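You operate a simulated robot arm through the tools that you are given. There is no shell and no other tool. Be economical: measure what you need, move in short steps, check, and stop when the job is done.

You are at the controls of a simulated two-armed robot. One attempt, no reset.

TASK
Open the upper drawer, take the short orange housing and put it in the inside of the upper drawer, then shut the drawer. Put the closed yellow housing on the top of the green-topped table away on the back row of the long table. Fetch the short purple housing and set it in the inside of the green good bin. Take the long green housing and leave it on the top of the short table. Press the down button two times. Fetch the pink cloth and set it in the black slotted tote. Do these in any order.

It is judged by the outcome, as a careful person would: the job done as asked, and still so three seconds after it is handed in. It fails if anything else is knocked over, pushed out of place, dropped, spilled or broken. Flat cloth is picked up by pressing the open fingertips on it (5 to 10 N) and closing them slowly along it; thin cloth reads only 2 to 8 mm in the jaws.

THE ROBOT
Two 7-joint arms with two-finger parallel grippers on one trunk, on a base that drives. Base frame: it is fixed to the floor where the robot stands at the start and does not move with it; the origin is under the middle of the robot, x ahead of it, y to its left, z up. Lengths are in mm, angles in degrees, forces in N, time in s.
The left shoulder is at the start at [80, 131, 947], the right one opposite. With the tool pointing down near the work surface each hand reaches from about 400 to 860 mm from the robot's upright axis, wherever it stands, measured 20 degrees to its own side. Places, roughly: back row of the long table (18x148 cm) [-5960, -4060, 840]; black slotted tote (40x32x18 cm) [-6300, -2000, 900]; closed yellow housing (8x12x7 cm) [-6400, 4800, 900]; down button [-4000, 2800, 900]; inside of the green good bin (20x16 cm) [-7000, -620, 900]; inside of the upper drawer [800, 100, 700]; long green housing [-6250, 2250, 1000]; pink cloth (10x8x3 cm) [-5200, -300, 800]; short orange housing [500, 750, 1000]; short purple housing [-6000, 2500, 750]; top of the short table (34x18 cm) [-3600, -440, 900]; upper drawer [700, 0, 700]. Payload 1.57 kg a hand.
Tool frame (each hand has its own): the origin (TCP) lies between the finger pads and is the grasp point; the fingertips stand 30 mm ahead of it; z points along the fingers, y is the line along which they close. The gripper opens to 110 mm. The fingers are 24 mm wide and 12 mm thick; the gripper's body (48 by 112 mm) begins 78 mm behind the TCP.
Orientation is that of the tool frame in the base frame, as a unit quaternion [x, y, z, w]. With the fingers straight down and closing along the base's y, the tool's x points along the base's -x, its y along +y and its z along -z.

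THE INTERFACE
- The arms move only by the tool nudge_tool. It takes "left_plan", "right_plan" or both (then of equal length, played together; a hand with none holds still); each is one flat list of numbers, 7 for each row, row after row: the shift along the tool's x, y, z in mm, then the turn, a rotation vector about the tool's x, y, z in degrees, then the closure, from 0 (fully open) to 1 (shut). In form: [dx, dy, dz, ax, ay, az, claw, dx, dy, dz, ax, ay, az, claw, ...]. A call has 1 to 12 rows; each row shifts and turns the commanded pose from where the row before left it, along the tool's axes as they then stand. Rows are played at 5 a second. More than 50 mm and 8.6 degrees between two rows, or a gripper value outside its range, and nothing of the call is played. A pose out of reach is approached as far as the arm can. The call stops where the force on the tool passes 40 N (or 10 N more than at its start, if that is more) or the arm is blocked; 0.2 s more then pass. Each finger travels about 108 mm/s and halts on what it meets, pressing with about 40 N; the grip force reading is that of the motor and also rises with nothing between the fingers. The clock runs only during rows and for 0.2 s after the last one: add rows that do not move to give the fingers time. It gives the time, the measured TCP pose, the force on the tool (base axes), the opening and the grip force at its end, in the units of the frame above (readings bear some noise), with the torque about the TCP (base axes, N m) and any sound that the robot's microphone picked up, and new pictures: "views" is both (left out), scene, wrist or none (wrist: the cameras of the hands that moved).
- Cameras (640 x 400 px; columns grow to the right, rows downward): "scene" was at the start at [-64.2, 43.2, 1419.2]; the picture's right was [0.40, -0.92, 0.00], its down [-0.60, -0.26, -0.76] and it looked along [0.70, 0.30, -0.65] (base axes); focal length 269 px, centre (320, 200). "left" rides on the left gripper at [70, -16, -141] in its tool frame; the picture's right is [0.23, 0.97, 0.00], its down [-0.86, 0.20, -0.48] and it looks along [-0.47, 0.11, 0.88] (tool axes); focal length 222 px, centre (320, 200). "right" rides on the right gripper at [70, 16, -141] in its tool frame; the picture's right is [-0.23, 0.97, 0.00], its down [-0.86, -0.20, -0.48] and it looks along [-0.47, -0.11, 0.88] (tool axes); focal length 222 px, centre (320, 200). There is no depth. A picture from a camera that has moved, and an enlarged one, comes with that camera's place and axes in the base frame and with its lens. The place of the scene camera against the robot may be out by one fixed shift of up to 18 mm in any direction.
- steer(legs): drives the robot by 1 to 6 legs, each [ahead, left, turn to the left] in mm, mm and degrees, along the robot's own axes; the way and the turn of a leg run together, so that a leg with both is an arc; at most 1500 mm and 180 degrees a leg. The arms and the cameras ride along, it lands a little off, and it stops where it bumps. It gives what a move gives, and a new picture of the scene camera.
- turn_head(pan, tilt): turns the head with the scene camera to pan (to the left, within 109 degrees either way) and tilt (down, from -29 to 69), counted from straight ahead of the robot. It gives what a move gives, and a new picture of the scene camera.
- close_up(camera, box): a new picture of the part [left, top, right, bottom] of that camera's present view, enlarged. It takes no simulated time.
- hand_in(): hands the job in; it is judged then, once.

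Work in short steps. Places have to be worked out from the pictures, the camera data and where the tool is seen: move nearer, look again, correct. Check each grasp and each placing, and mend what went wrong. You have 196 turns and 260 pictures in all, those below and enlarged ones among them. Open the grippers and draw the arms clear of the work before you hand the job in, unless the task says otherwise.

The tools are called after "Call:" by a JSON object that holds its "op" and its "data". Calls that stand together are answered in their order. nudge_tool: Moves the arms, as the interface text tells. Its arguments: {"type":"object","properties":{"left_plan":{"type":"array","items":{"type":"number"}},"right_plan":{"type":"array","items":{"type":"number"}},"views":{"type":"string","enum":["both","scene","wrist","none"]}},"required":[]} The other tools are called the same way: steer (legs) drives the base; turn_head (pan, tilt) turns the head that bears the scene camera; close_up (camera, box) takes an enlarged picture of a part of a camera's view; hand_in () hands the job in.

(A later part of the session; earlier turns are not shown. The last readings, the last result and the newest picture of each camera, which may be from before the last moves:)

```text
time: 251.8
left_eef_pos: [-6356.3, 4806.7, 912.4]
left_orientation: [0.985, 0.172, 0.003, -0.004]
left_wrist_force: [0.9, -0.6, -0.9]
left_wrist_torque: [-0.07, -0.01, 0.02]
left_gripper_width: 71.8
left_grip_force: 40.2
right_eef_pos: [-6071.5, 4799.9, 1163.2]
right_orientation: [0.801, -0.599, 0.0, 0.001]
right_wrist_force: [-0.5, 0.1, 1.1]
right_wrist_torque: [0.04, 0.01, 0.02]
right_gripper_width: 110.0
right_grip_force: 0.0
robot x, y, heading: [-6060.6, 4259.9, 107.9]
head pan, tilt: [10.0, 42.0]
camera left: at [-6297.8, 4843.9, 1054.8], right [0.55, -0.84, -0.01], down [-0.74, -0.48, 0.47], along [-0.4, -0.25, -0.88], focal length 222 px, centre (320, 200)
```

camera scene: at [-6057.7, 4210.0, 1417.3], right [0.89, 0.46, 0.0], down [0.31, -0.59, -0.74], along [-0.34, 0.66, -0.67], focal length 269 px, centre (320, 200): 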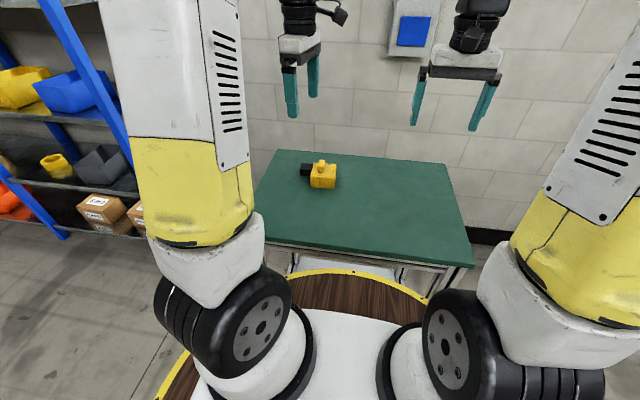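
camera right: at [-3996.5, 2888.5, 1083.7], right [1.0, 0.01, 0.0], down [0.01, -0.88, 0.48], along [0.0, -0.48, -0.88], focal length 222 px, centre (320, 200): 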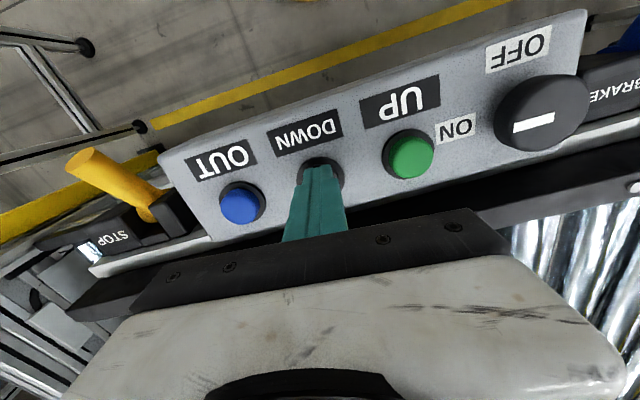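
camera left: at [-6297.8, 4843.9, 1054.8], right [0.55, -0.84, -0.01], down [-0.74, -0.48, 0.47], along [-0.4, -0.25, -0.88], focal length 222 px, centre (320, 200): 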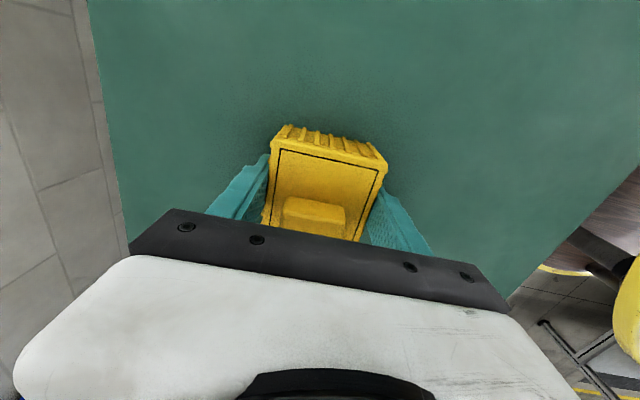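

Gripped at 71.8 mm. I'll lift slowly and check.

Call:
{"op": "nudge_tool", "data": {"left_plan": [0, 0, -8, 0, 0, 0, 1, 0, 0, -10, 0, 0, 0, 1, 0, 0, -15, 0, 0, 0, 1, 0, 0, -25, 0, 0, 0, 1, 0, 0, -30, 0, 0, 0, 1, 0, 0, 0, 0, 0, 0, 1], "views": "wrist"}}

```text
time: 253.2
left_eef_pos: [-6356.4, 4806.5, 1001.7]
left_orientation: [0.985, 0.173, 0.003, -0.004]
left_wrist_force: [0.0, 0.3, -2.0]
left_wrist_torque: [-0.05, 0.0, -0.01]
left_gripper_width: 71.6
left_grip_force: 40.3
right_eef_pos: [-6070.4, 4801.6, 1163.3]
right_orientation: [0.801, -0.599, 0.001, 0.0]
right_wrist_force: [-0.4, -0.3, -0.6]
right_wrist_torque: [0.0, 0.02, 0.0]
right_gripper_width: 109.6
right_grip_force: 0.1
robot x, y, heading: [-6057.5, 4259.0, 107.4]
head pan, tilt: [10.0, 42.0]
camera left: at [-6298.0, 4844.3, 1143.0], right [0.55, -0.84, -0.01], down [-0.74, -0.48, 0.47], along [-0.4, -0.25, -0.88], focal length 222 px, centre (320, 200)
```

left: 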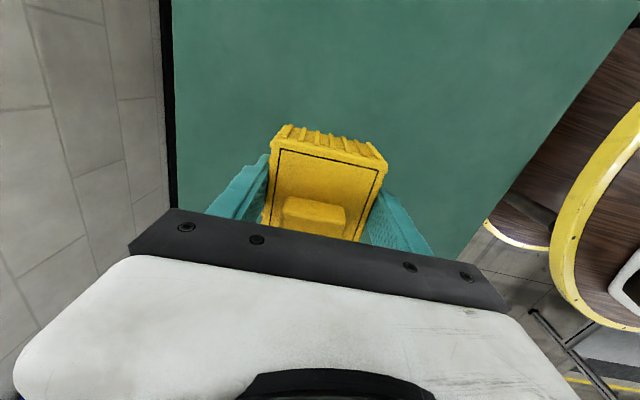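

Yellow is held. I'll raise it, back off and turn south to look for the green and purple housings.

Call:
{"op": "nudge_tool", "data": {"left_plan": [0, 0, -45, 0, 0, 0, 1, 0, 0, -45, 0, 0, 0, 1, 0, 0, -45, 0, 0, 0, 1, 0, 0, -35, 0, 0, 0, 1, 0, 0, 0, 0, 0, 0, 1], "views": "none"}}

Call:
{"op": "turn_head", "data": {"pan": 0, "tilt": 30}}

Call:
{"op": "steer", "data": {"legs": [[-300, 0, 0], [0, 0, 150]]}}

```text
time: 254.4
left_eef_pos: [-6358.7, 4798.2, 1172.3]
left_orientation: [0.985, 0.173, 0.003, -0.004]
left_wrist_force: [0.1, -0.7, -2.4]
left_wrist_torque: [0.0, -0.01, 0.01]
left_gripper_width: 71.6
left_grip_force: 39.6
right_eef_pos: [-6071.4, 4801.1, 1163.0]
right_orientation: [0.8, -0.6, 0.001, 0.001]
right_wrist_force: [0.3, 0.4, 0.4]
right_wrist_torque: [0.02, -0.01, 0.0]
right_gripper_width: 110.1
right_grip_force: 0.1
robot x, y, heading: [-6058.4, 4257.2, 107.5]
head pan, tilt: [10.0, 42.0]
```

```text
time: 255.2
left_eef_pos: [-6358.3, 4797.7, 1170.7]
left_orientation: [0.985, 0.173, 0.004, -0.005]
left_wrist_force: [0.0, 0.1, -2.4]
left_wrist_torque: [0.01, -0.01, 0.02]
left_gripper_width: 71.4
left_grip_force: 40.1
right_eef_pos: [-6070.7, 4800.2, 1163.5]
right_orientation: [0.8, -0.6, 0.0, 0.0]
right_wrist_force: [0.2, -0.4, 0.2]
right_wrist_torque: [0.01, 0.03, -0.01]
right_gripper_width: 109.9
right_grip_force: 0.1
robot x, y, heading: [-6057.7, 4262.3, 107.5]
head pan, tilt: [0.0, 30.0]
camera scene: at [-6046.3, 4222.0, 1435.6], right [0.95, 0.3, 0.0], down [0.15, -0.48, -0.87], along [-0.26, 0.83, -0.5], focal length 269 px, centre (320, 200)
```

scene: 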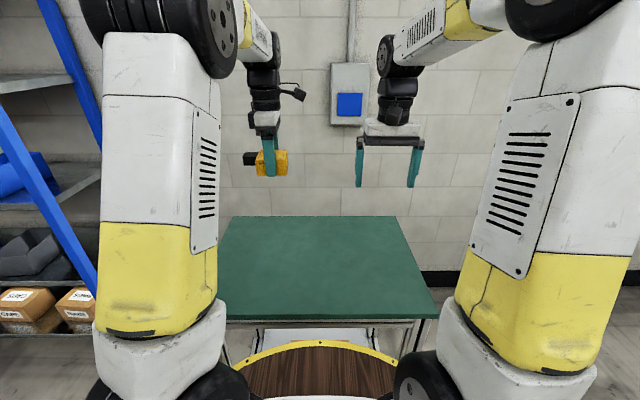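

```text
time: 263.5
left_eef_pos: [-5955.2, 3351.4, 1169.9]
left_orientation: [0.068, 0.998, -0.003, -0.004]
left_wrist_force: [0.3, 0.0, -1.3]
left_wrist_torque: [-0.01, 0.03, 0.0]
left_gripper_width: 71.3
left_grip_force: 39.6
right_eef_pos: [-6209.8, 3484.8, 1163.3]
right_orientation: [0.775, 0.632, 0.001, 0.0]
right_wrist_force: [0.0, 0.5, -0.2]
right_wrist_torque: [-0.02, 0.02, 0.0]
right_gripper_width: 110.0
right_grip_force: 0.0
robot x, y, heading: [-5967.5, 3970.4, -100.2]
head pan, tilt: [0.0, 30.0]
camera scene: at [-5961.4, 4027.2, 1435.6], right [-0.98, 0.18, 0.0], down [0.09, 0.49, -0.87], along [-0.15, -0.85, -0.5], focal length 269 px, centre (320, 200)
```

scene: 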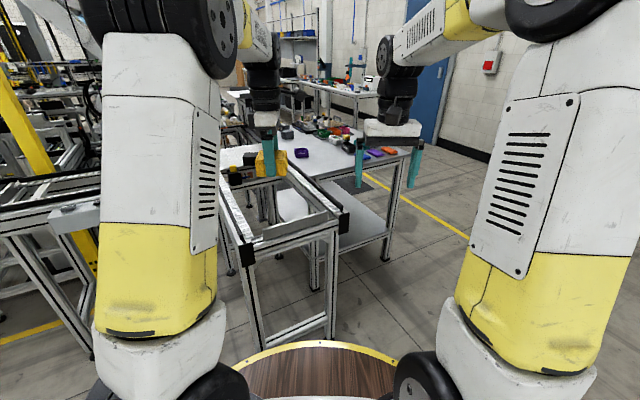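

A table with many housings lies ahead beside the west aisle. I'll zoom in.

Call:
{"op": "close_up", "data": {"camera": "scene", "box": [210, 90, 430, 230]}}

```text
2.86 times, centred on (320, 160) of scene
camera zoom: at [-5961.4, 4027.2, 1435.6], right [-0.98, 0.18, 0.0], down [0.09, 0.49, -0.87], along [-0.15, -0.85, -0.5], focal length 768 px, centre (320, 314)
```

zoom: 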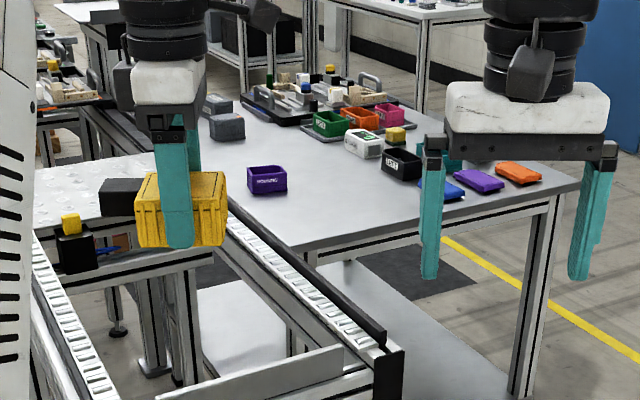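

The purple "HOUSING" box is near [-6112, 2568] and a green one near [-6308, 2214]. I'll go round to the table's north-west corner, facing south-east, to reach the purple one with the right hand.

Call:
{"op": "steer", "data": {"legs": [[0, 0, 76], [-516, -449, 0], [289, -649, 0]]}}

Call:
{"op": "turn_head", "data": {"pan": -15, "tilt": 40}}

```text
time: 273.9
left_eef_pos: [-6077.6, 2922.1, 1171.2]
left_orientation: [-0.536, 0.844, -0.005, -0.001]
left_wrist_force: [-0.9, -0.2, -1.6]
left_wrist_torque: [-0.05, -0.01, -0.01]
left_gripper_width: 71.7
left_grip_force: 40.3
right_eef_pos: [-6279.8, 2717.8, 1163.9]
right_orientation: [0.248, 0.969, 0.0, -0.001]
right_wrist_force: [-0.9, 0.3, 1.0]
right_wrist_torque: [0.0, -0.01, -0.02]
right_gripper_width: 109.9
right_grip_force: 0.1
robot x, y, heading: [-6667.1, 3090.1, -27.2]
head pan, tilt: [0.0, 30.0]
camera scene: at [-6716.5, 3124.2, 1435.6], right [-0.46, -0.89, 0.0], down [-0.44, 0.23, -0.87], along [0.77, -0.4, -0.5], focal length 269 px, centre (320, 200)
```

scene: 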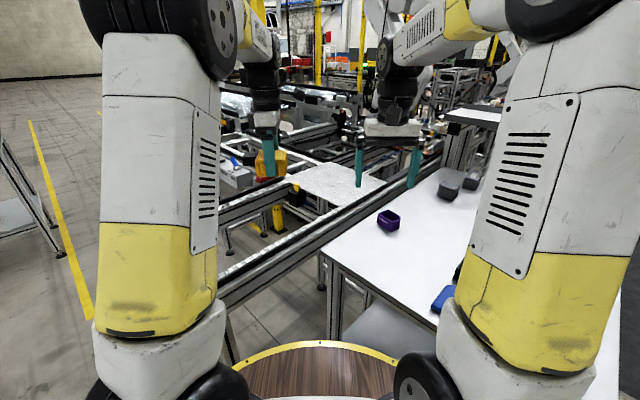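

```text
time: 274.7
left_eef_pos: [-6078.0, 2922.1, 1170.3]
left_orientation: [-0.537, 0.844, -0.005, -0.002]
left_wrist_force: [-0.3, 0.2, -1.3]
left_wrist_torque: [-0.03, 0.0, -0.03]
left_gripper_width: 71.6
left_grip_force: 40.5
right_eef_pos: [-6279.5, 2717.9, 1162.8]
right_orientation: [0.248, 0.969, 0.001, -0.001]
right_wrist_force: [-0.4, 0.7, 1.1]
right_wrist_torque: [0.02, -0.02, 0.02]
right_gripper_width: 110.2
right_grip_force: 0.1
robot x, y, heading: [-6671.0, 3090.2, -27.5]
head pan, tilt: [-15.0, 40.0]
camera scene: at [-6734.0, 3108.5, 1420.3], right [-0.67, -0.74, 0.0], down [-0.47, 0.43, -0.77], along [0.57, -0.52, -0.64], focal length 269 px, centre (320, 200)
```

scene: 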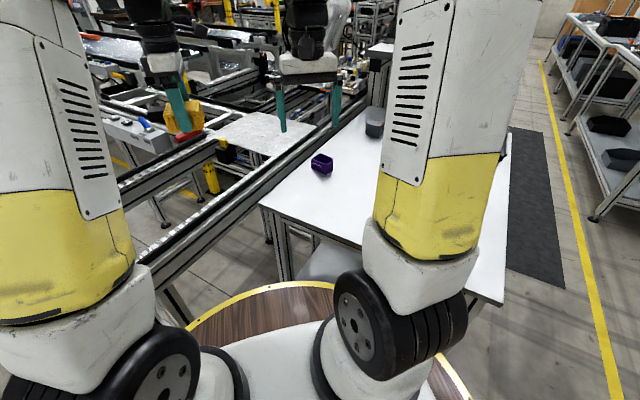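

The purple housing is near [-6110, 2535]. I'll extend the right hand over it and look.

Call:
{"op": "nudge_tool", "data": {"right_plan": [-44, -16, 0, 0, 0, 0, 0, -44, -16, 0, 0, 0, 0, 0, -44, -16, 0, 0, 0, 0, 0, -44, -16, 0, 0, 0, 0, 0, -44, -15, 0, 0, 0, 0, 0, 0, 0, 45, 0, 0, 0, 0, 0, 0, 40, 0, 0, 0, 0, 0, 0, 0, 0, 0, 0, 0], "views": "wrist"}}

```text
time: 276.5
left_eef_pos: [-6077.9, 2921.5, 1171.1]
left_orientation: [-0.536, 0.844, -0.005, -0.002]
left_wrist_force: [0.1, 0.1, -1.4]
left_wrist_torque: [0.0, 0.05, 0.03]
left_gripper_width: 71.4
left_grip_force: 39.4
right_eef_pos: [-6125.2, 2542.2, 1076.4]
right_orientation: [0.248, 0.969, 0.001, -0.001]
right_wrist_force: [0.4, -0.9, -0.1]
right_wrist_torque: [0.0, 0.0, 0.02]
right_gripper_width: 110.1
right_grip_force: 0.1
robot x, y, heading: [-6666.3, 3090.1, -27.3]
head pan, tilt: [-15.0, 40.0]
camera right: at [-6176.6, 2587.2, 1219.0], right [0.67, 0.74, 0.0], down [0.66, -0.59, 0.48], along [0.35, -0.32, -0.88], focal length 222 px, centre (320, 200)
```

right: 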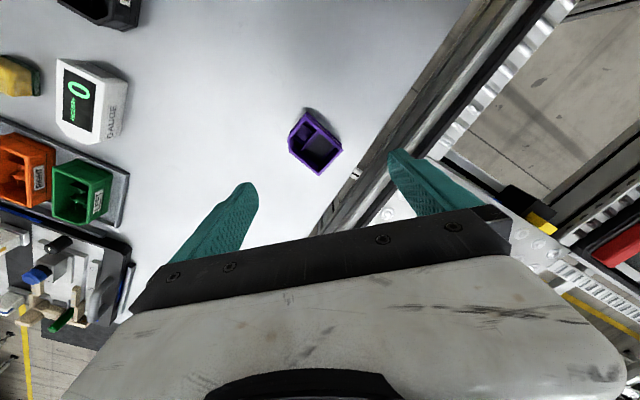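

The purple housing is almost directly below. I'll zoom in for its orientation.

Call:
{"op": "close_up", "data": {"camera": "right", "box": [268, 96, 364, 186]}}

Call:
{"op": "close_up", "data": {"camera": "right", "box": [0, 40, 150, 240]}}

```text
4.44 times, centred on (316, 141) of right
camera zoom: at [-6176.6, 2587.2, 1219.0], right [0.67, 0.74, 0.0], down [0.66, -0.59, 0.48], along [0.35, -0.32, -0.88], focal length 987 px, centre (338, 462)
```

zoom: 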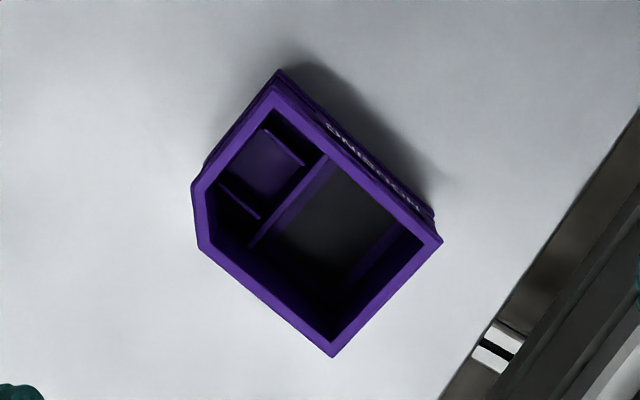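

```text
2.00 times, centred on (75, 140) of right
camera zoom: at [-6176.6, 2587.2, 1219.0], right [0.67, 0.74, 0.0], down [0.66, -0.59, 0.48], along [0.35, -0.32, -0.88], focal length 444 px, centre (810, 320)
```

zoom: 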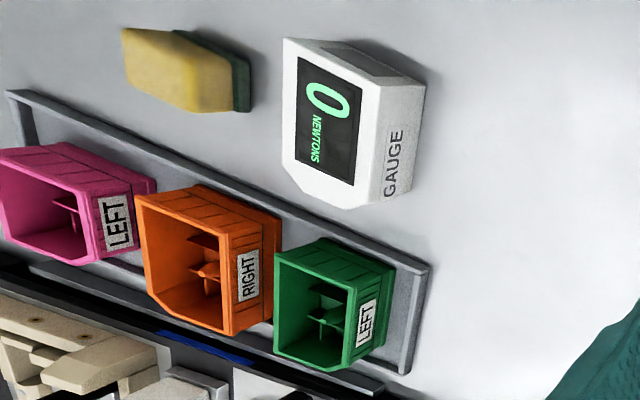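

The rim is at z≈905, its centre at [-6121, 2521], and the long side runs at about 7°. I'll turn -36° to close across the short side, move over and go down.

Call:
{"op": "nudge_tool", "data": {"right_plan": [-15, -16, 0, 0, 0, 0, 0, 0, 0, 20, 0, 0, -7.2, 0, 0, 0, 20, 0, 0, -7.2, 0, 0, 0, 20, 0, 0, -7.2, 0, 0, 0, 20, 0, 0, -7.2, 0, 0, 0, 20, 0, 0, -7.2, 0, 0, 0, 0, 0, 0, 0, 0], "views": "wrist"}}

```text
time: 278.1
left_eef_pos: [-6077.7, 2923.1, 1169.9]
left_orientation: [-0.536, 0.844, -0.006, -0.001]
left_wrist_force: [-0.2, -0.9, -1.1]
left_wrist_torque: [-0.04, 0.04, -0.03]
left_gripper_width: 71.7
left_grip_force: 39.4
right_eef_pos: [-6116.0, 2523.4, 978.1]
right_orientation: [-0.064, 0.998, 0.0, -0.001]
right_wrist_force: [-0.1, 0.2, -0.5]
right_wrist_torque: [0.01, 0.01, 0.0]
right_gripper_width: 110.0
right_grip_force: 0.1
robot x, y, heading: [-6674.1, 3092.3, -27.5]
head pan, tilt: [-15.0, 40.0]
camera right: at [-6188.5, 2528.4, 1121.0], right [0.1, 0.99, 0.0], down [0.87, -0.09, 0.48], along [0.47, -0.05, -0.88], focal length 222 px, centre (320, 200)
```

right: 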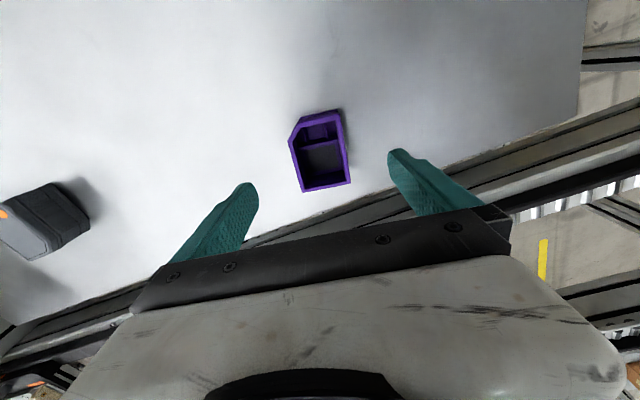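

Good alignment. I'll shift 4 mm and go down to TCP z≈905, then close.

Call:
{"op": "nudge_tool", "data": {"right_plan": [4, 0, 30, 0, 0, 0, 0, 0, 0, 25, 0, 0, 0, 0, 0, 0, 12, 0, 0, 0, 0, 0, 0, 6, 0, 0, 0, 0, 0, 0, 0, 0, 0, 0, 0], "views": "wrist"}}

```text
time: 279.3
left_eef_pos: [-6078.4, 2921.6, 1170.9]
left_orientation: [-0.536, 0.844, -0.004, -0.003]
left_wrist_force: [-0.1, 0.2, -1.8]
left_wrist_torque: [-0.01, -0.01, 0.0]
left_gripper_width: 71.4
left_grip_force: 40.2
right_eef_pos: [-6124.6, 2519.7, 903.0]
right_orientation: [-0.065, 0.998, 0.0, -0.001]
right_wrist_force: [-0.4, -0.6, 0.2]
right_wrist_torque: [0.0, 0.0, 0.01]
right_gripper_width: 110.0
right_grip_force: 0.0
robot x, y, heading: [-6670.6, 3093.9, -27.6]
head pan, tilt: [-15.0, 40.0]
camera right: at [-6195.3, 2525.0, 1046.1], right [0.1, 0.99, 0.0], down [0.87, -0.09, 0.48], along [0.47, -0.05, -0.88], focal length 222 px, centre (320, 200)
```

right: 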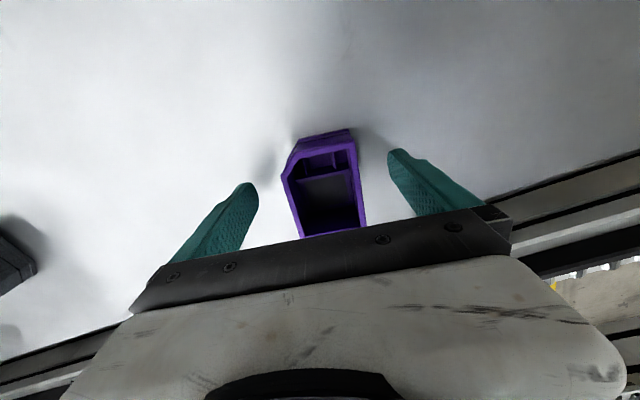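

I'll go 5 mm lower, close, and lift slowly.

Call:
{"op": "nudge_tool", "data": {"right_plan": [-4, 0, 5, 0, 0, 0, 0, 0, 0, 0, 0, 0, 0, 0.3, 0, 0, 0, 0, 0, 0, 0.5, 0, 0, 0, 0, 0, 0, 0.7, 0, 0, 0, 0, 0, 0, 1, 0, 0, 0, 0, 0, 0, 1, 0, 0, 0, 0, 0, 0, 1, 0, 0, -8, 0, 0, 0, 1, 0, 0, -10, 0, 0, 0, 1, 0, 0, -20, 0, 0, 0, 1, 0, 0, -30, 0, 0, 0, 1, 0, 0, 0, 0, 0, 0, 1], "views": "wrist"}}

```text
time: 281.9
left_eef_pos: [-6077.2, 2922.6, 1171.6]
left_orientation: [-0.536, 0.844, -0.005, -0.002]
left_wrist_force: [0.2, 0.3, -1.6]
left_wrist_torque: [0.01, -0.02, 0.04]
left_gripper_width: 71.6
left_grip_force: 39.8
right_eef_pos: [-6121.5, 2521.3, 968.0]
right_orientation: [-0.063, 0.998, 0.001, 0.0]
right_wrist_force: [0.2, -0.2, -1.5]
right_wrist_torque: [0.01, 0.0, 0.02]
right_gripper_width: 53.1
right_grip_force: 39.5
robot x, y, heading: [-6669.4, 3090.3, -27.5]
head pan, tilt: [-15.0, 40.0]
camera right: at [-6191.3, 2526.8, 1111.3], right [0.1, 0.99, 0.0], down [0.87, -0.09, 0.48], along [0.47, -0.05, -0.88], focal length 222 px, centre (320, 200)
```

right: 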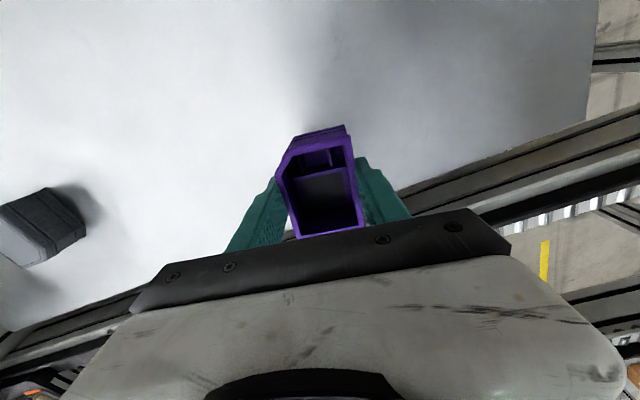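

Purple is held. I'll raise and retract it, then back away and turn to look south down the west aisle.

Call:
{"op": "nudge_tool", "data": {"right_plan": [0, 0, -45, 0, 0, 0, 1, 0, 0, -45, 0, 0, 0, 1, 0, 0, -45, 0, 0, 0, 1, 0, 0, -45, 0, 0, 0, 1, 0, 0, -20, 0, 0, 0, 1, 24, 32, 0, 0, 0, 0, 1, 24, 32, 0, 0, 0, 0, 1, 24, 32, 0, 0, 0, 0, 1, 24, 32, 0, 0, 0, 0, 1, 24, 32, 0, 0, 0, 0, 1], "views": "none"}}

Call:
{"op": "turn_head", "data": {"pan": 0, "tilt": 28}}

Call:
{"op": "steer", "data": {"legs": [[-520, -250, 0], [0, 0, -45]]}}

```text
time: 284.1
left_eef_pos: [-6077.3, 2921.0, 1170.3]
left_orientation: [-0.537, 0.844, -0.006, -0.001]
left_wrist_force: [1.1, 0.2, -1.6]
left_wrist_torque: [0.02, 0.05, -0.01]
left_gripper_width: 71.1
left_grip_force: 39.4
right_eef_pos: [-6261.9, 2669.5, 1168.3]
right_orientation: [-0.063, 0.998, -0.001, -0.001]
right_wrist_force: [0.6, -0.4, -1.1]
right_wrist_torque: [0.01, 0.04, -0.05]
right_gripper_width: 53.4
right_grip_force: 39.7
right hand out of reach, approached as far as the arm can: row 5
robot x, y, heading: [-6671.3, 3090.2, -27.4]
head pan, tilt: [-15.0, 40.0]
```

```text
time: 284.9
left_eef_pos: [-6077.8, 2923.3, 1170.7]
left_orientation: [-0.536, 0.844, -0.005, -0.002]
left_wrist_force: [0.3, -0.4, -2.5]
left_wrist_torque: [-0.03, 0.01, 0.0]
left_gripper_width: 71.4
left_grip_force: 40.2
right_eef_pos: [-6261.4, 2670.2, 1167.9]
right_orientation: [-0.064, 0.998, 0.0, -0.001]
right_wrist_force: [1.1, 0.5, -1.6]
right_wrist_torque: [0.02, -0.03, 0.0]
right_gripper_width: 53.0
right_grip_force: 40.4
robot x, y, heading: [-6674.3, 3090.4, -27.8]
head pan, tilt: [0.0, 28.0]
camera scene: at [-6715.9, 3123.8, 1438.7], right [-0.46, -0.89, 0.0], down [-0.42, 0.22, -0.88], along [0.78, -0.41, -0.47], focal length 269 px, centre (320, 200)
```

scene: 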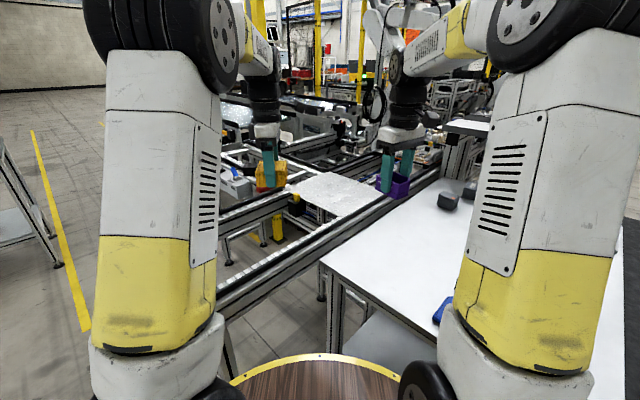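

```text
time: 290.2
left_eef_pos: [-6943.9, 2563.9, 1171.2]
left_orientation: [-0.166, 0.986, -0.004, -0.004]
left_wrist_force: [-0.1, -0.1, -1.3]
left_wrist_torque: [0.04, -0.01, 0.02]
left_gripper_width: 71.8
left_grip_force: 39.9
right_eef_pos: [-7253.1, 2520.0, 1168.0]
right_orientation: [0.329, 0.944, 0.0, -0.001]
right_wrist_force: [0.1, 1.2, -1.1]
right_wrist_torque: [-0.03, 0.02, -0.03]
right_gripper_width: 53.1
right_grip_force: 39.3
robot x, y, heading: [-7237.8, 3108.4, -73.0]
head pan, tilt: [0.0, 28.0]
camera scene: at [-7251.5, 3163.4, 1438.8], right [-0.96, -0.29, 0.0], down [-0.14, 0.45, -0.88], along [0.25, -0.85, -0.47], focal length 269 px, centre (320, 200)
```

scene: 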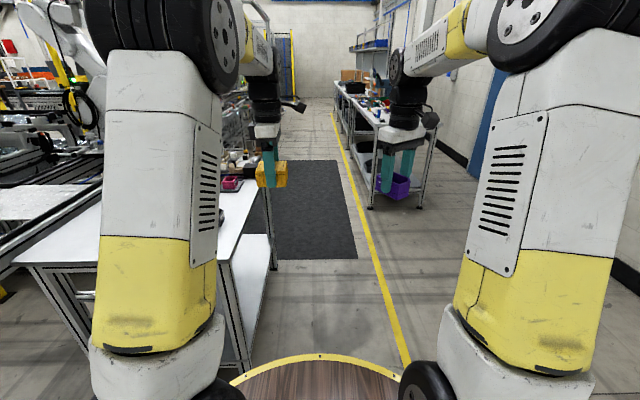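

The aisle runs straight south with the bench on its right. I'll drive down about 3.3 m and look right at the bench.

Call:
{"op": "steer", "data": {"legs": [[1500, 0, 0], [1500, 0, 0], [300, 0, 0]]}}

Call:
{"op": "turn_head", "data": {"pan": -55, "tilt": 28}}

Call:
{"op": "turn_head", "data": {"pan": 60, "tilt": 30}}

```text
time: 306.1
left_eef_pos: [-5857.9, -503.5, 1170.7]
left_orientation: [-0.194, 0.981, -0.004, -0.002]
left_wrist_force: [-0.1, -0.1, -1.6]
left_wrist_torque: [-0.02, -0.01, 0.03]
left_gripper_width: 71.6
left_grip_force: 39.8
right_eef_pos: [-6163.2, -565.3, 1167.9]
right_orientation: [0.303, 0.953, 0.0, 0.0]
right_wrist_force: [-1.3, 1.1, -1.4]
right_wrist_torque: [0.0, 0.0, 0.02]
right_gripper_width: 52.8
right_grip_force: 39.5
robot x, y, heading: [-6181.2, 20.0, -70.0]
head pan, tilt: [0.0, 28.0]
camera scene: at [-6197.3, 78.0, 1438.8], right [-0.94, -0.34, 0.0], down [-0.16, 0.44, -0.88], along [0.3, -0.83, -0.47], focal length 269 px, centre (320, 200)
```

scene: 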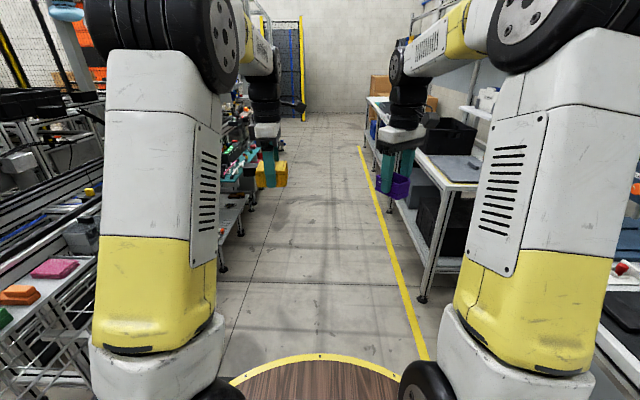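

```text
time: 307.4
left_eef_pos: [-5856.8, -505.1, 1170.4]
left_orientation: [-0.193, 0.981, -0.005, -0.003]
left_wrist_force: [0.0, -0.6, -3.1]
left_wrist_torque: [-0.01, -0.02, 0.01]
left_gripper_width: 71.5
left_grip_force: 40.4
right_eef_pos: [-6163.3, -564.5, 1167.4]
right_orientation: [0.303, 0.953, 0.001, -0.001]
right_wrist_force: [-0.1, -0.2, -1.0]
right_wrist_torque: [0.04, 0.01, 0.0]
right_gripper_width: 53.1
right_grip_force: 40.1
robot x, y, heading: [-6183.6, 22.3, -69.9]
head pan, tilt: [-55.0, 28.0]
camera scene: at [-6280.7, 88.9, 1438.8], right [-0.82, 0.57, 0.0], down [0.27, 0.38, -0.88], along [-0.51, -0.72, -0.47], focal length 269 px, centre (320, 200)
```

scene: 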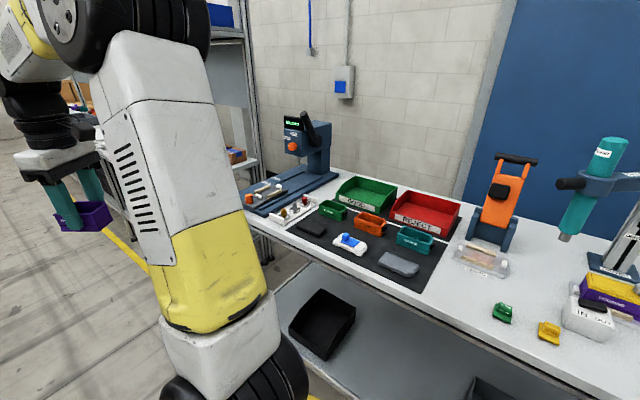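

```text
time: 309.3
left_eef_pos: [-5856.1, -503.6, 1170.9]
left_orientation: [-0.193, 0.981, -0.004, -0.004]
left_wrist_force: [0.4, -0.5, -2.8]
left_wrist_torque: [-0.03, 0.05, 0.0]
left_gripper_width: 71.6
left_grip_force: 40.4
right_eef_pos: [-6162.7, -564.2, 1167.6]
right_orientation: [0.304, 0.953, 0.001, -0.001]
right_wrist_force: [-0.7, -0.8, -1.3]
right_wrist_torque: [0.02, 0.01, -0.01]
right_gripper_width: 53.2
right_grip_force: 39.5
robot x, y, heading: [-6177.8, 25.1, -70.1]
head pan, tilt: [60.0, 30.0]
camera scene: at [-6139.2, 147.7, 1435.6], right [-0.18, -0.98, 0.0], down [-0.49, 0.09, -0.87], along [0.85, -0.15, -0.5], focal length 269 px, centre (320, 200)
```

scene: 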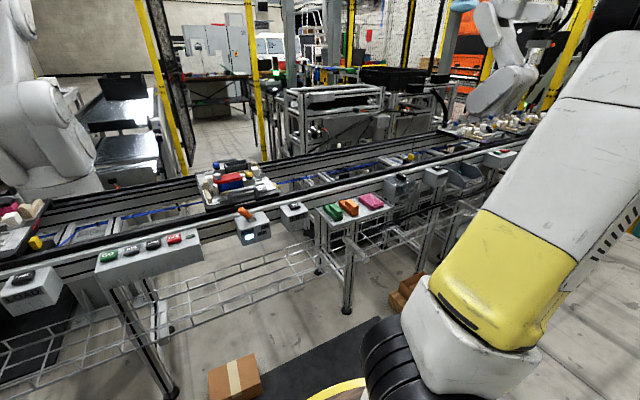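

I can see everything here: the green GOOD bin near [-7065, -690] on the bench, and the pink cloth near [-5100, -274] on a small shelf at the conveyor. I'll retract the left hand for clearance, then drive to where the bin is within the right hand's reach.

Call:
{"op": "nudge_tool", "data": {"left_plan": [-31, 33, 0, 0, 0, 0, 1, -31, 33, 0, 0, 0, 0, 1, -31, 33, 0, 0, 0, 0, 1, -31, 33, 0, 0, 0, 0, 1, -31, 33, 0, 0, 0, 0, 1], "views": "none"}}

Call:
{"op": "turn_head", "data": {"pan": -10, "tilt": 35}}

Call:
{"op": "steer", "data": {"legs": [[0, 0, -70], [403, 248, 0]]}}

```text
time: 310.5
left_eef_pos: [-5779.3, -292.9, 1169.8]
left_orientation: [-0.193, 0.981, -0.004, -0.004]
left_wrist_force: [0.5, -0.6, -2.4]
left_wrist_torque: [0.0, 0.01, 0.0]
left_gripper_width: 71.7
left_grip_force: 40.3
right_eef_pos: [-6164.3, -565.7, 1167.9]
right_orientation: [0.304, 0.953, 0.001, -0.001]
right_wrist_force: [-0.4, -0.1, -1.6]
right_wrist_torque: [0.03, -0.05, -0.01]
right_gripper_width: 53.2
right_grip_force: 40.3
robot x, y, heading: [-6177.6, 24.6, -70.1]
head pan, tilt: [60.0, 30.0]
```

```text
time: 311.9
left_eef_pos: [-5778.1, -293.3, 1168.7]
left_orientation: [-0.193, 0.981, -0.005, -0.003]
left_wrist_force: [0.2, -0.7, -2.3]
left_wrist_torque: [-0.04, 0.0, 0.01]
left_gripper_width: 71.6
left_grip_force: 40.0
right_eef_pos: [-6164.7, -564.2, 1167.9]
right_orientation: [0.303, 0.953, 0.0, -0.001]
right_wrist_force: [0.0, -0.5, -0.5]
right_wrist_torque: [-0.01, 0.01, 0.0]
right_gripper_width: 53.2
right_grip_force: 39.8
robot x, y, heading: [-6177.1, 22.5, -70.0]
head pan, tilt: [-10.0, 35.0]
camera scene: at [-6213.0, 76.9, 1427.8], right [-0.98, -0.17, 0.0], down [-0.1, 0.57, -0.82], along [0.14, -0.81, -0.57], focal length 269 px, centre (320, 200)
```

scene: 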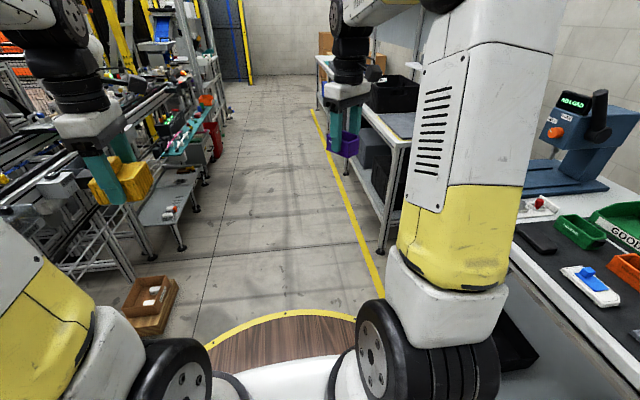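

```text
time: 317.8
left_eef_pos: [-6497.1, -906.1, 1168.7]
left_orientation: [0.412, 0.911, -0.001, -0.005]
left_wrist_force: [0.5, -0.2, -0.5]
left_wrist_torque: [0.03, 0.03, -0.03]
left_gripper_width: 71.7
left_grip_force: 40.2
right_eef_pos: [-6880.1, -630.4, 1168.1]
right_orientation: [0.801, 0.599, 0.0, 0.0]
right_wrist_force: [-0.4, 0.2, -1.9]
right_wrist_torque: [0.02, 0.01, -0.02]
right_gripper_width: 52.9
right_grip_force: 40.1
robot x, y, heading: [-6332.1, -422.8, -140.9]
head pan, tilt: [-10.0, 35.0]
camera scene: at [-6301.7, -369.3, 1427.8], right [-0.48, 0.87, 0.0], down [0.5, 0.28, -0.82], along [-0.72, -0.4, -0.57], focal length 269 px, centre (320, 200)
```

scene: 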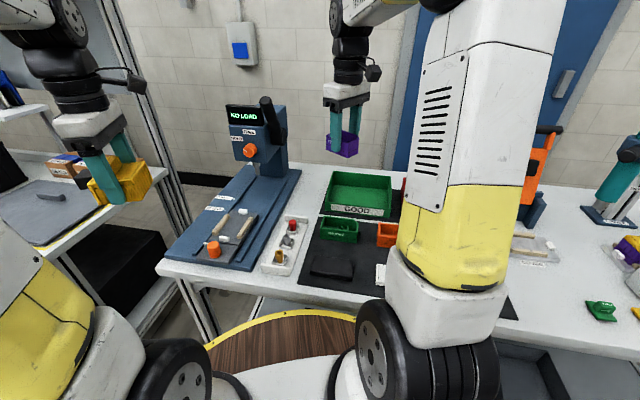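

The GOOD bin sits near [-7000, -620]. I'll extend the right hand over it and check with its camera.

Call:
{"op": "nudge_tool", "data": {"right_plan": [-8, -39, 0, 0, 0, 0, 1, -8, -39, 0, 0, 0, 0, 1, -8, -39, 0, 0, 0, 0, 1, 0, 0, 0, 0, 0, 0, 1], "views": "both"}}

```text
time: 318.8
left_eef_pos: [-6498.9, -906.1, 1168.4]
left_orientation: [0.411, 0.911, -0.001, -0.006]
left_wrist_force: [0.4, -0.9, -2.4]
left_wrist_torque: [0.01, 0.01, -0.04]
left_gripper_width: 71.5
left_grip_force: 40.1
right_eef_pos: [-7001.6, -617.8, 1171.7]
right_orientation: [0.8, 0.6, 0.001, 0.001]
right_wrist_force: [0.1, -0.7, -1.1]
right_wrist_torque: [0.03, 0.02, 0.01]
right_gripper_width: 53.3
right_grip_force: 39.9
robot x, y, heading: [-6333.2, -425.1, -141.0]
head pan, tilt: [-10.0, 35.0]
camera scene: at [-6301.8, -369.3, 1427.8], right [-0.48, 0.87, 0.0], down [0.5, 0.28, -0.82], along [-0.72, -0.4, -0.57], focal length 269 px, centre (320, 200)
camera right: at [-6966.9, -557.8, 1314.0], right [0.87, -0.49, 0.0], down [-0.43, -0.77, 0.48], along [-0.23, -0.42, -0.88], focal length 222 px, centre (320, 200)
```

scene: 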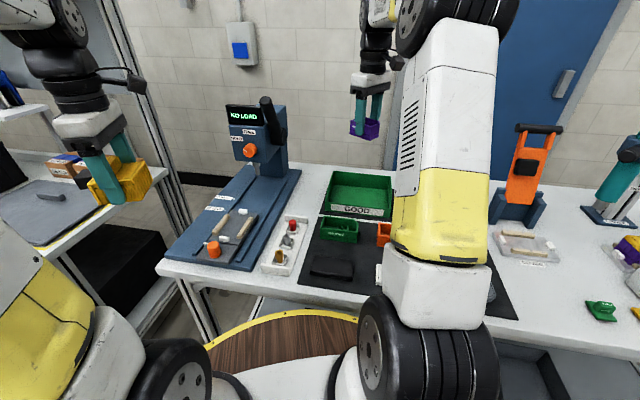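
right: 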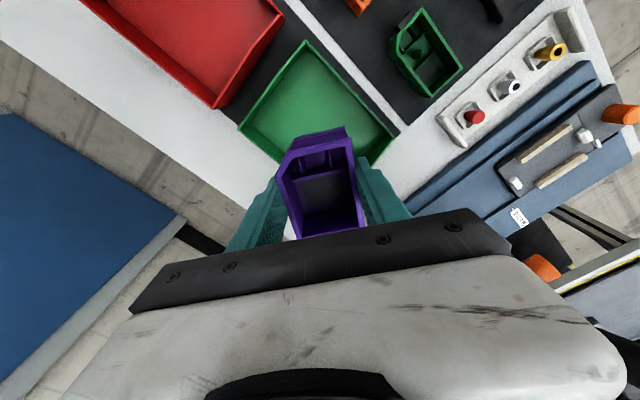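

The hand is right above the green bin. I'll descend into it until contact.

Call:
{"op": "nudge_tool", "data": {"right_plan": [0, 0, 45, 0, 0, 0, 1, 0, 0, 45, 0, 0, 0, 1, 0, 0, 45, 0, 0, 0, 1, 0, 0, 40, 0, 0, 0, 1, 0, 0, 10, 0, 0, 0, 1, 0, 0, 10, 0, 0, 0, 1, 0, 0, 10, 0, 0, 0, 1, 0, 0, 10, 0, 0, 0, 1, 0, 0, 0, 0, 0, 0, 1], "views": "wrist"}}

```text
time: 320.8
left_eef_pos: [-6498.0, -905.2, 1169.7]
left_orientation: [0.411, 0.911, -0.001, -0.005]
left_wrist_force: [1.0, -0.9, -0.7]
left_wrist_torque: [0.02, -0.02, 0.04]
left_gripper_width: 71.5
left_grip_force: 39.0
right_eef_pos: [-7000.1, -621.9, 953.9]
right_orientation: [0.8, 0.6, 0.001, 0.0]
right_wrist_force: [0.4, -0.5, -0.5]
right_wrist_torque: [0.0, 0.0, 0.01]
right_gripper_width: 53.3
right_grip_force: 39.6
robot x, y, heading: [-6331.8, -424.2, -140.7]
head pan, tilt: [-10.0, 35.0]
camera right: at [-6965.0, -560.8, 1096.6], right [0.87, -0.49, 0.0], down [-0.43, -0.77, 0.48], along [-0.23, -0.42, -0.88], focal length 222 px, centre (320, 200)
```

right: 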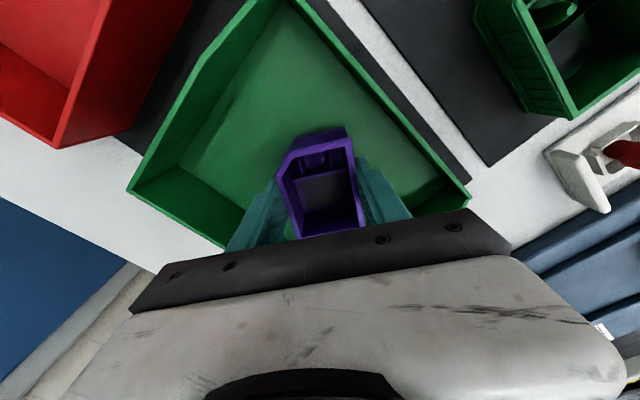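

I'm inside the bin, a bit towards one corner. I'll shift 20 mm to centre and continue down to the floor.

Call:
{"op": "nudge_tool", "data": {"right_plan": [12, 0, 0, 0, 0, 0, 1, 10, 0, 6, 0, 0, 0, 1, 0, 0, 6, 0, 0, 0, 1, 0, 0, 6, 0, 0, 0, 1, 0, 0, 6, 0, 0, 0, 1, 0, 0, 6, 0, 0, 0, 1, 0, 0, 6, 0, 0, 0, 1, 0, 0, 6, 0, 0, 0, 1], "views": "wrist"}}

```text
time: 321.7
left_eef_pos: [-6497.4, -904.6, 1168.9]
left_orientation: [0.411, 0.911, -0.001, -0.006]
left_wrist_force: [0.2, -0.2, -2.0]
left_wrist_torque: [0.0, 0.01, 0.0]
left_gripper_width: 71.6
left_grip_force: 40.1
right_eef_pos: [-6995.9, -599.2, 945.2]
right_orientation: [0.8, 0.6, -0.003, -0.002]
right_wrist_force: [-0.2, -0.3, 8.6]
right_wrist_torque: [0.29, -0.2, -0.01]
right_gripper_width: 53.2
right_grip_force: 40.5
robot x, y, heading: [-6332.9, -422.8, -141.1]
head pan, tilt: [-10.0, 35.0]
stopped in row 4 (right hand): the force on the tool passed its limit at 42 N (the readings are from after the stop); the commanded pose is now the measured one
camera right: at [-6959.0, -537.9, 1088.0], right [0.87, -0.49, 0.0], down [-0.43, -0.76, 0.48], along [-0.24, -0.42, -0.88], focal length 222 px, centre (320, 200)
```

right: 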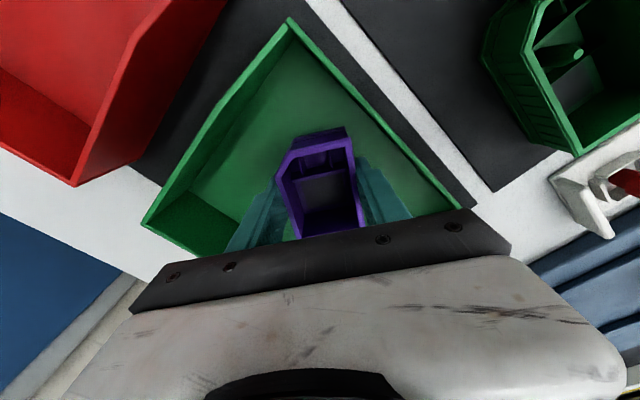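

It's resting on the bin floor. I'll release and go up.

Call:
{"op": "nudge_tool", "data": {"right_plan": [0, 0, -1, 0, 0, 0, 0.45, 0, 0, 0, 0, 0, 0, 0.35, 0, 0, 0, 0, 0, 0, 0.33, 0, 0, -20, 0, 0, 0, 0.33, 0, 0, -40, 0, 0, 0, 0.33, 0, 0, -45, 0, 0, 0, 0.33, 0, 0, -45, 0, 0, 0, 0.33, 0, 0, -45, 0, 0, 0, 0.33, 0, 0, -30, 0, 0, 0, 0.33, 0, 0, 0, 0, 0, 0, 0.33], "views": "wrist"}}

```text
time: 323.9
left_eef_pos: [-6498.5, -906.1, 1167.5]
left_orientation: [0.411, 0.912, -0.001, -0.005]
left_wrist_force: [-0.6, -0.5, -1.7]
left_wrist_torque: [0.01, 0.02, 0.01]
left_gripper_width: 71.6
left_grip_force: 39.9
right_eef_pos: [-6994.1, -601.6, 1170.7]
right_orientation: [0.8, 0.6, -0.002, 0.0]
right_wrist_force: [1.4, 0.1, 0.2]
right_wrist_torque: [0.01, -0.04, -0.01]
right_gripper_width: 73.5
right_grip_force: 0.0
robot x, y, heading: [-6331.5, -424.3, -141.1]
head pan, tilt: [-10.0, 35.0]
camera right: at [-6958.4, -541.0, 1314.0], right [0.87, -0.49, 0.0], down [-0.43, -0.76, 0.48], along [-0.24, -0.42, -0.88], focal length 222 px, centre (320, 200)
```

right: 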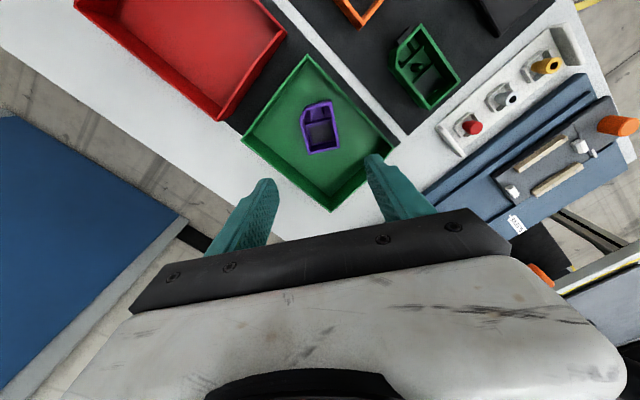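

The purple housing lies in the GOOD bin. Next is the pink cloth. I'll retract the right hand, back into the aisle and turn to face the conveyor shelf.

Call:
{"op": "nudge_tool", "data": {"right_plan": [5, 40, 0, 0, 0, 0, 0, 5, 40, 0, 0, 0, 0, 0, 5, 40, 0, 0, 0, 0, 0], "views": "none"}}

Call:
{"op": "steer", "data": {"legs": [[-436, 444, 0], [0, 0, -179]]}}

```text
time: 324.7
left_eef_pos: [-6497.5, -905.0, 1168.0]
left_orientation: [0.411, 0.911, -0.001, -0.005]
left_wrist_force: [-0.5, 0.0, -1.9]
left_wrist_torque: [0.04, -0.06, -0.01]
left_gripper_width: 71.7
left_grip_force: 39.7
right_eef_pos: [-6874.1, -619.2, 1171.0]
right_orientation: [0.8, 0.6, -0.002, 0.0]
right_wrist_force: [0.5, -0.6, -0.8]
right_wrist_torque: [-0.01, -0.02, -0.01]
right_gripper_width: 110.0
right_grip_force: 0.1
robot x, y, heading: [-6332.2, -423.9, -140.9]
head pan, tilt: [-10.0, 35.0]
```

```text
time: 335.4
left_eef_pos: [-5567.7, -22.9, 1169.6]
left_orientation: [0.917, -0.399, 0.005, -0.002]
left_wrist_force: [0.3, -0.4, -2.2]
left_wrist_torque: [-0.02, 0.01, -0.03]
left_gripper_width: 71.3
left_grip_force: 39.1
right_eef_pos: [-5184.5, -298.2, 1171.5]
right_orientation: [-0.612, 0.791, -0.001, 0.002]
right_wrist_force: [0.0, -0.9, 0.6]
right_wrist_torque: [0.0, -0.01, -0.01]
right_gripper_width: 110.0
right_grip_force: 0.1
robot x, y, heading: [-5718.4, -510.6, 40.5]
head pan, tilt: [-10.0, 35.0]
camera scene: at [-5754.0, -545.3, 1427.8], right [0.51, -0.86, 0.0], down [-0.49, -0.29, -0.82], along [0.7, 0.42, -0.57], focal length 269 px, centre (320, 200)
```

scene: 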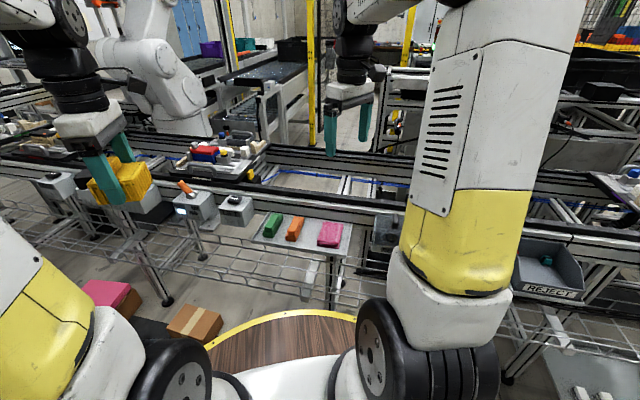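

The pink cloth is near [-5184, -241, 848]. I'll bring the right hand over it and lower to look.

Call:
{"op": "nudge_tool", "data": {"right_plan": [-45, 14, 0, 0, 0, 0, 0, -10, 0, 40, 0, 0, 0, 0, 0, 0, 45, 0, 0, 0, 0, 0, 0, 45, 0, 0, 0, 0, 0, 0, 0, 0, 0, 0, 0], "views": "wrist"}}

```text
time: 336.6
left_eef_pos: [-5568.9, -22.0, 1169.0]
left_orientation: [0.917, -0.399, 0.005, -0.002]
left_wrist_force: [-0.2, 0.1, -1.3]
left_wrist_torque: [0.0, -0.04, -0.02]
left_gripper_width: 71.5
left_grip_force: 40.2
right_eef_pos: [-5182.1, -240.8, 1039.8]
right_orientation: [-0.611, 0.792, -0.001, 0.002]
right_wrist_force: [-1.0, 0.8, 0.3]
right_wrist_torque: [0.01, -0.02, 0.01]
right_gripper_width: 110.3
right_grip_force: 0.1
robot x, y, heading: [-5720.1, -507.7, 40.7]
head pan, tilt: [-10.0, 35.0]
camera right: at [-5216.5, -305.7, 1182.2], right [-0.88, 0.47, 0.0], down [0.41, 0.78, 0.48], along [0.23, 0.42, -0.88], focal length 222 px, centre (320, 200)
```

right: 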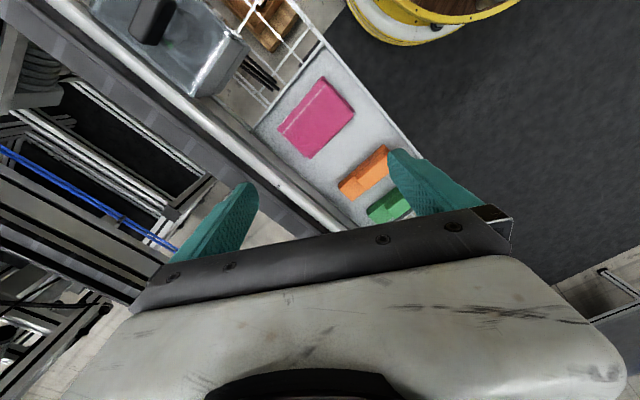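

I'll zoom in on the cloth to see its thickness and its neighbours.

Call:
{"op": "close_up", "data": {"camera": "right", "box": [250, 60, 420, 230]}}

```text
2.35 times, centred on (335, 145) of right
camera zoom: at [-5216.5, -305.7, 1182.2], right [-0.88, 0.47, 0.0], down [0.41, 0.78, 0.48], along [0.23, 0.42, -0.88], focal length 523 px, centre (285, 329)
```

zoom: 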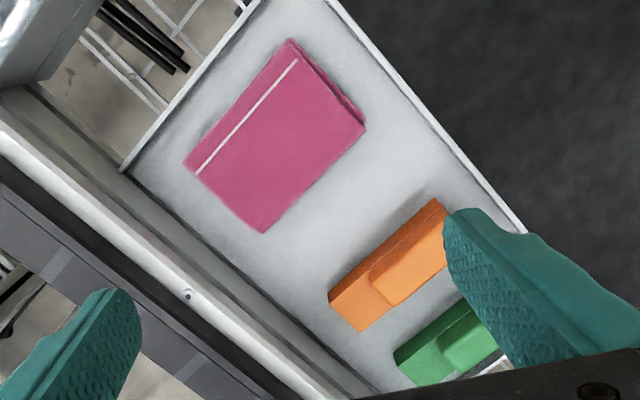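

The cloth is a folded block with about 50 mm of free space on both long sides, so I can grip it from the sides. I'll turn +57° to close across its 8 cm width and centre over it.

Call:
{"op": "nudge_tool", "data": {"right_plan": [20, -3, 0, 0, 0, 0, 0, 0, 0, 10, 0, 0, 8.2, 0, 0, 0, 10, 0, 0, 8.2, 0, 0, 0, 10, 0, 0, 8.2, 0, 0, 0, 10, 0, 0, 8.2, 0, 0, 0, 10, 0, 0, 8.2, 0, 0, 0, 10, 0, 0, 8.2, 0, 0, 0, 20, 0, 0, 8.2, 0, 0, 0, 0, 0, 0, 0, 0], "views": "wrist"}}

```text
time: 338.6
left_eef_pos: [-5568.1, -22.1, 1169.1]
left_orientation: [0.917, -0.399, 0.006, -0.002]
left_wrist_force: [-0.6, 0.6, -1.7]
left_wrist_torque: [0.01, 0.0, -0.02]
left_gripper_width: 71.5
left_grip_force: 40.3
right_eef_pos: [-5184.8, -262.8, 961.3]
right_orientation: [-0.155, 0.988, 0.0, 0.002]
right_wrist_force: [-0.8, 0.5, -1.0]
right_wrist_torque: [-0.02, 0.03, -0.02]
right_gripper_width: 109.8
right_grip_force: 0.1
robot x, y, heading: [-5720.0, -512.1, 40.7]
head pan, tilt: [-10.0, 35.0]
camera right: at [-5257.4, -269.2, 1104.0], right [-0.08, 1.0, 0.0], down [0.87, 0.07, 0.48], along [0.48, 0.04, -0.88], focal length 222 px, centre (320, 200)
```

right: 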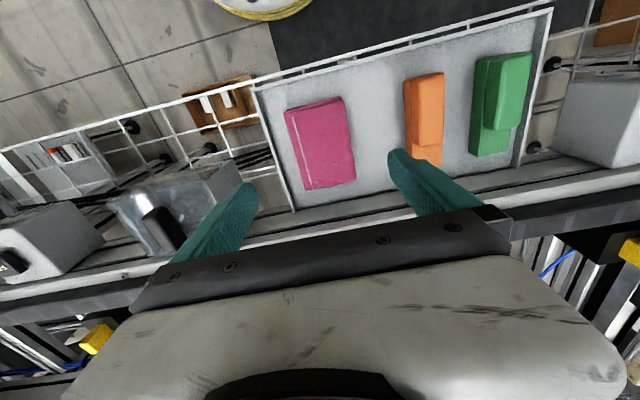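

The cloth is centred, but the shelf's end rim is close to the left finger. I'll narrow the opening to about 90 mm, shift 4 mm, and go down in steps.

Call:
{"op": "nudge_tool", "data": {"right_plan": [0, 4, 30, 0, 0, 0, 0.18, 0, 0, 30, 0, 0, 0, 0.18, 0, 0, 20, 0, 0, 0, 0.18, 0, 0, 10, 0, 0, 0, 0.18, 0, 0, 0, 0, 0, 0, 0.18], "views": "wrist"}}

```text
time: 339.8
left_eef_pos: [-5568.3, -21.8, 1169.1]
left_orientation: [0.917, -0.399, 0.006, -0.002]
left_wrist_force: [0.0, -0.1, -2.0]
left_wrist_torque: [0.02, 0.01, -0.01]
left_gripper_width: 71.5
left_grip_force: 40.6
right_eef_pos: [-5188.6, -258.5, 871.5]
right_orientation: [-0.156, 0.988, 0.0, 0.001]
right_wrist_force: [0.4, 0.4, 0.1]
right_wrist_torque: [0.01, 0.03, 0.03]
right_gripper_width: 90.0
right_grip_force: 0.1
robot x, y, heading: [-5720.2, -509.3, 40.7]
head pan, tilt: [-10.0, 35.0]
camera right: at [-5260.6, -265.3, 1014.5], right [-0.08, 1.0, 0.0], down [0.87, 0.07, 0.48], along [0.48, 0.04, -0.88], focal length 222 px, centre (320, 200)
```

right: 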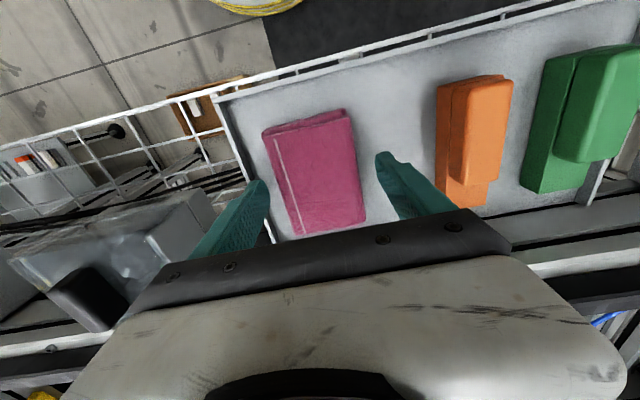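

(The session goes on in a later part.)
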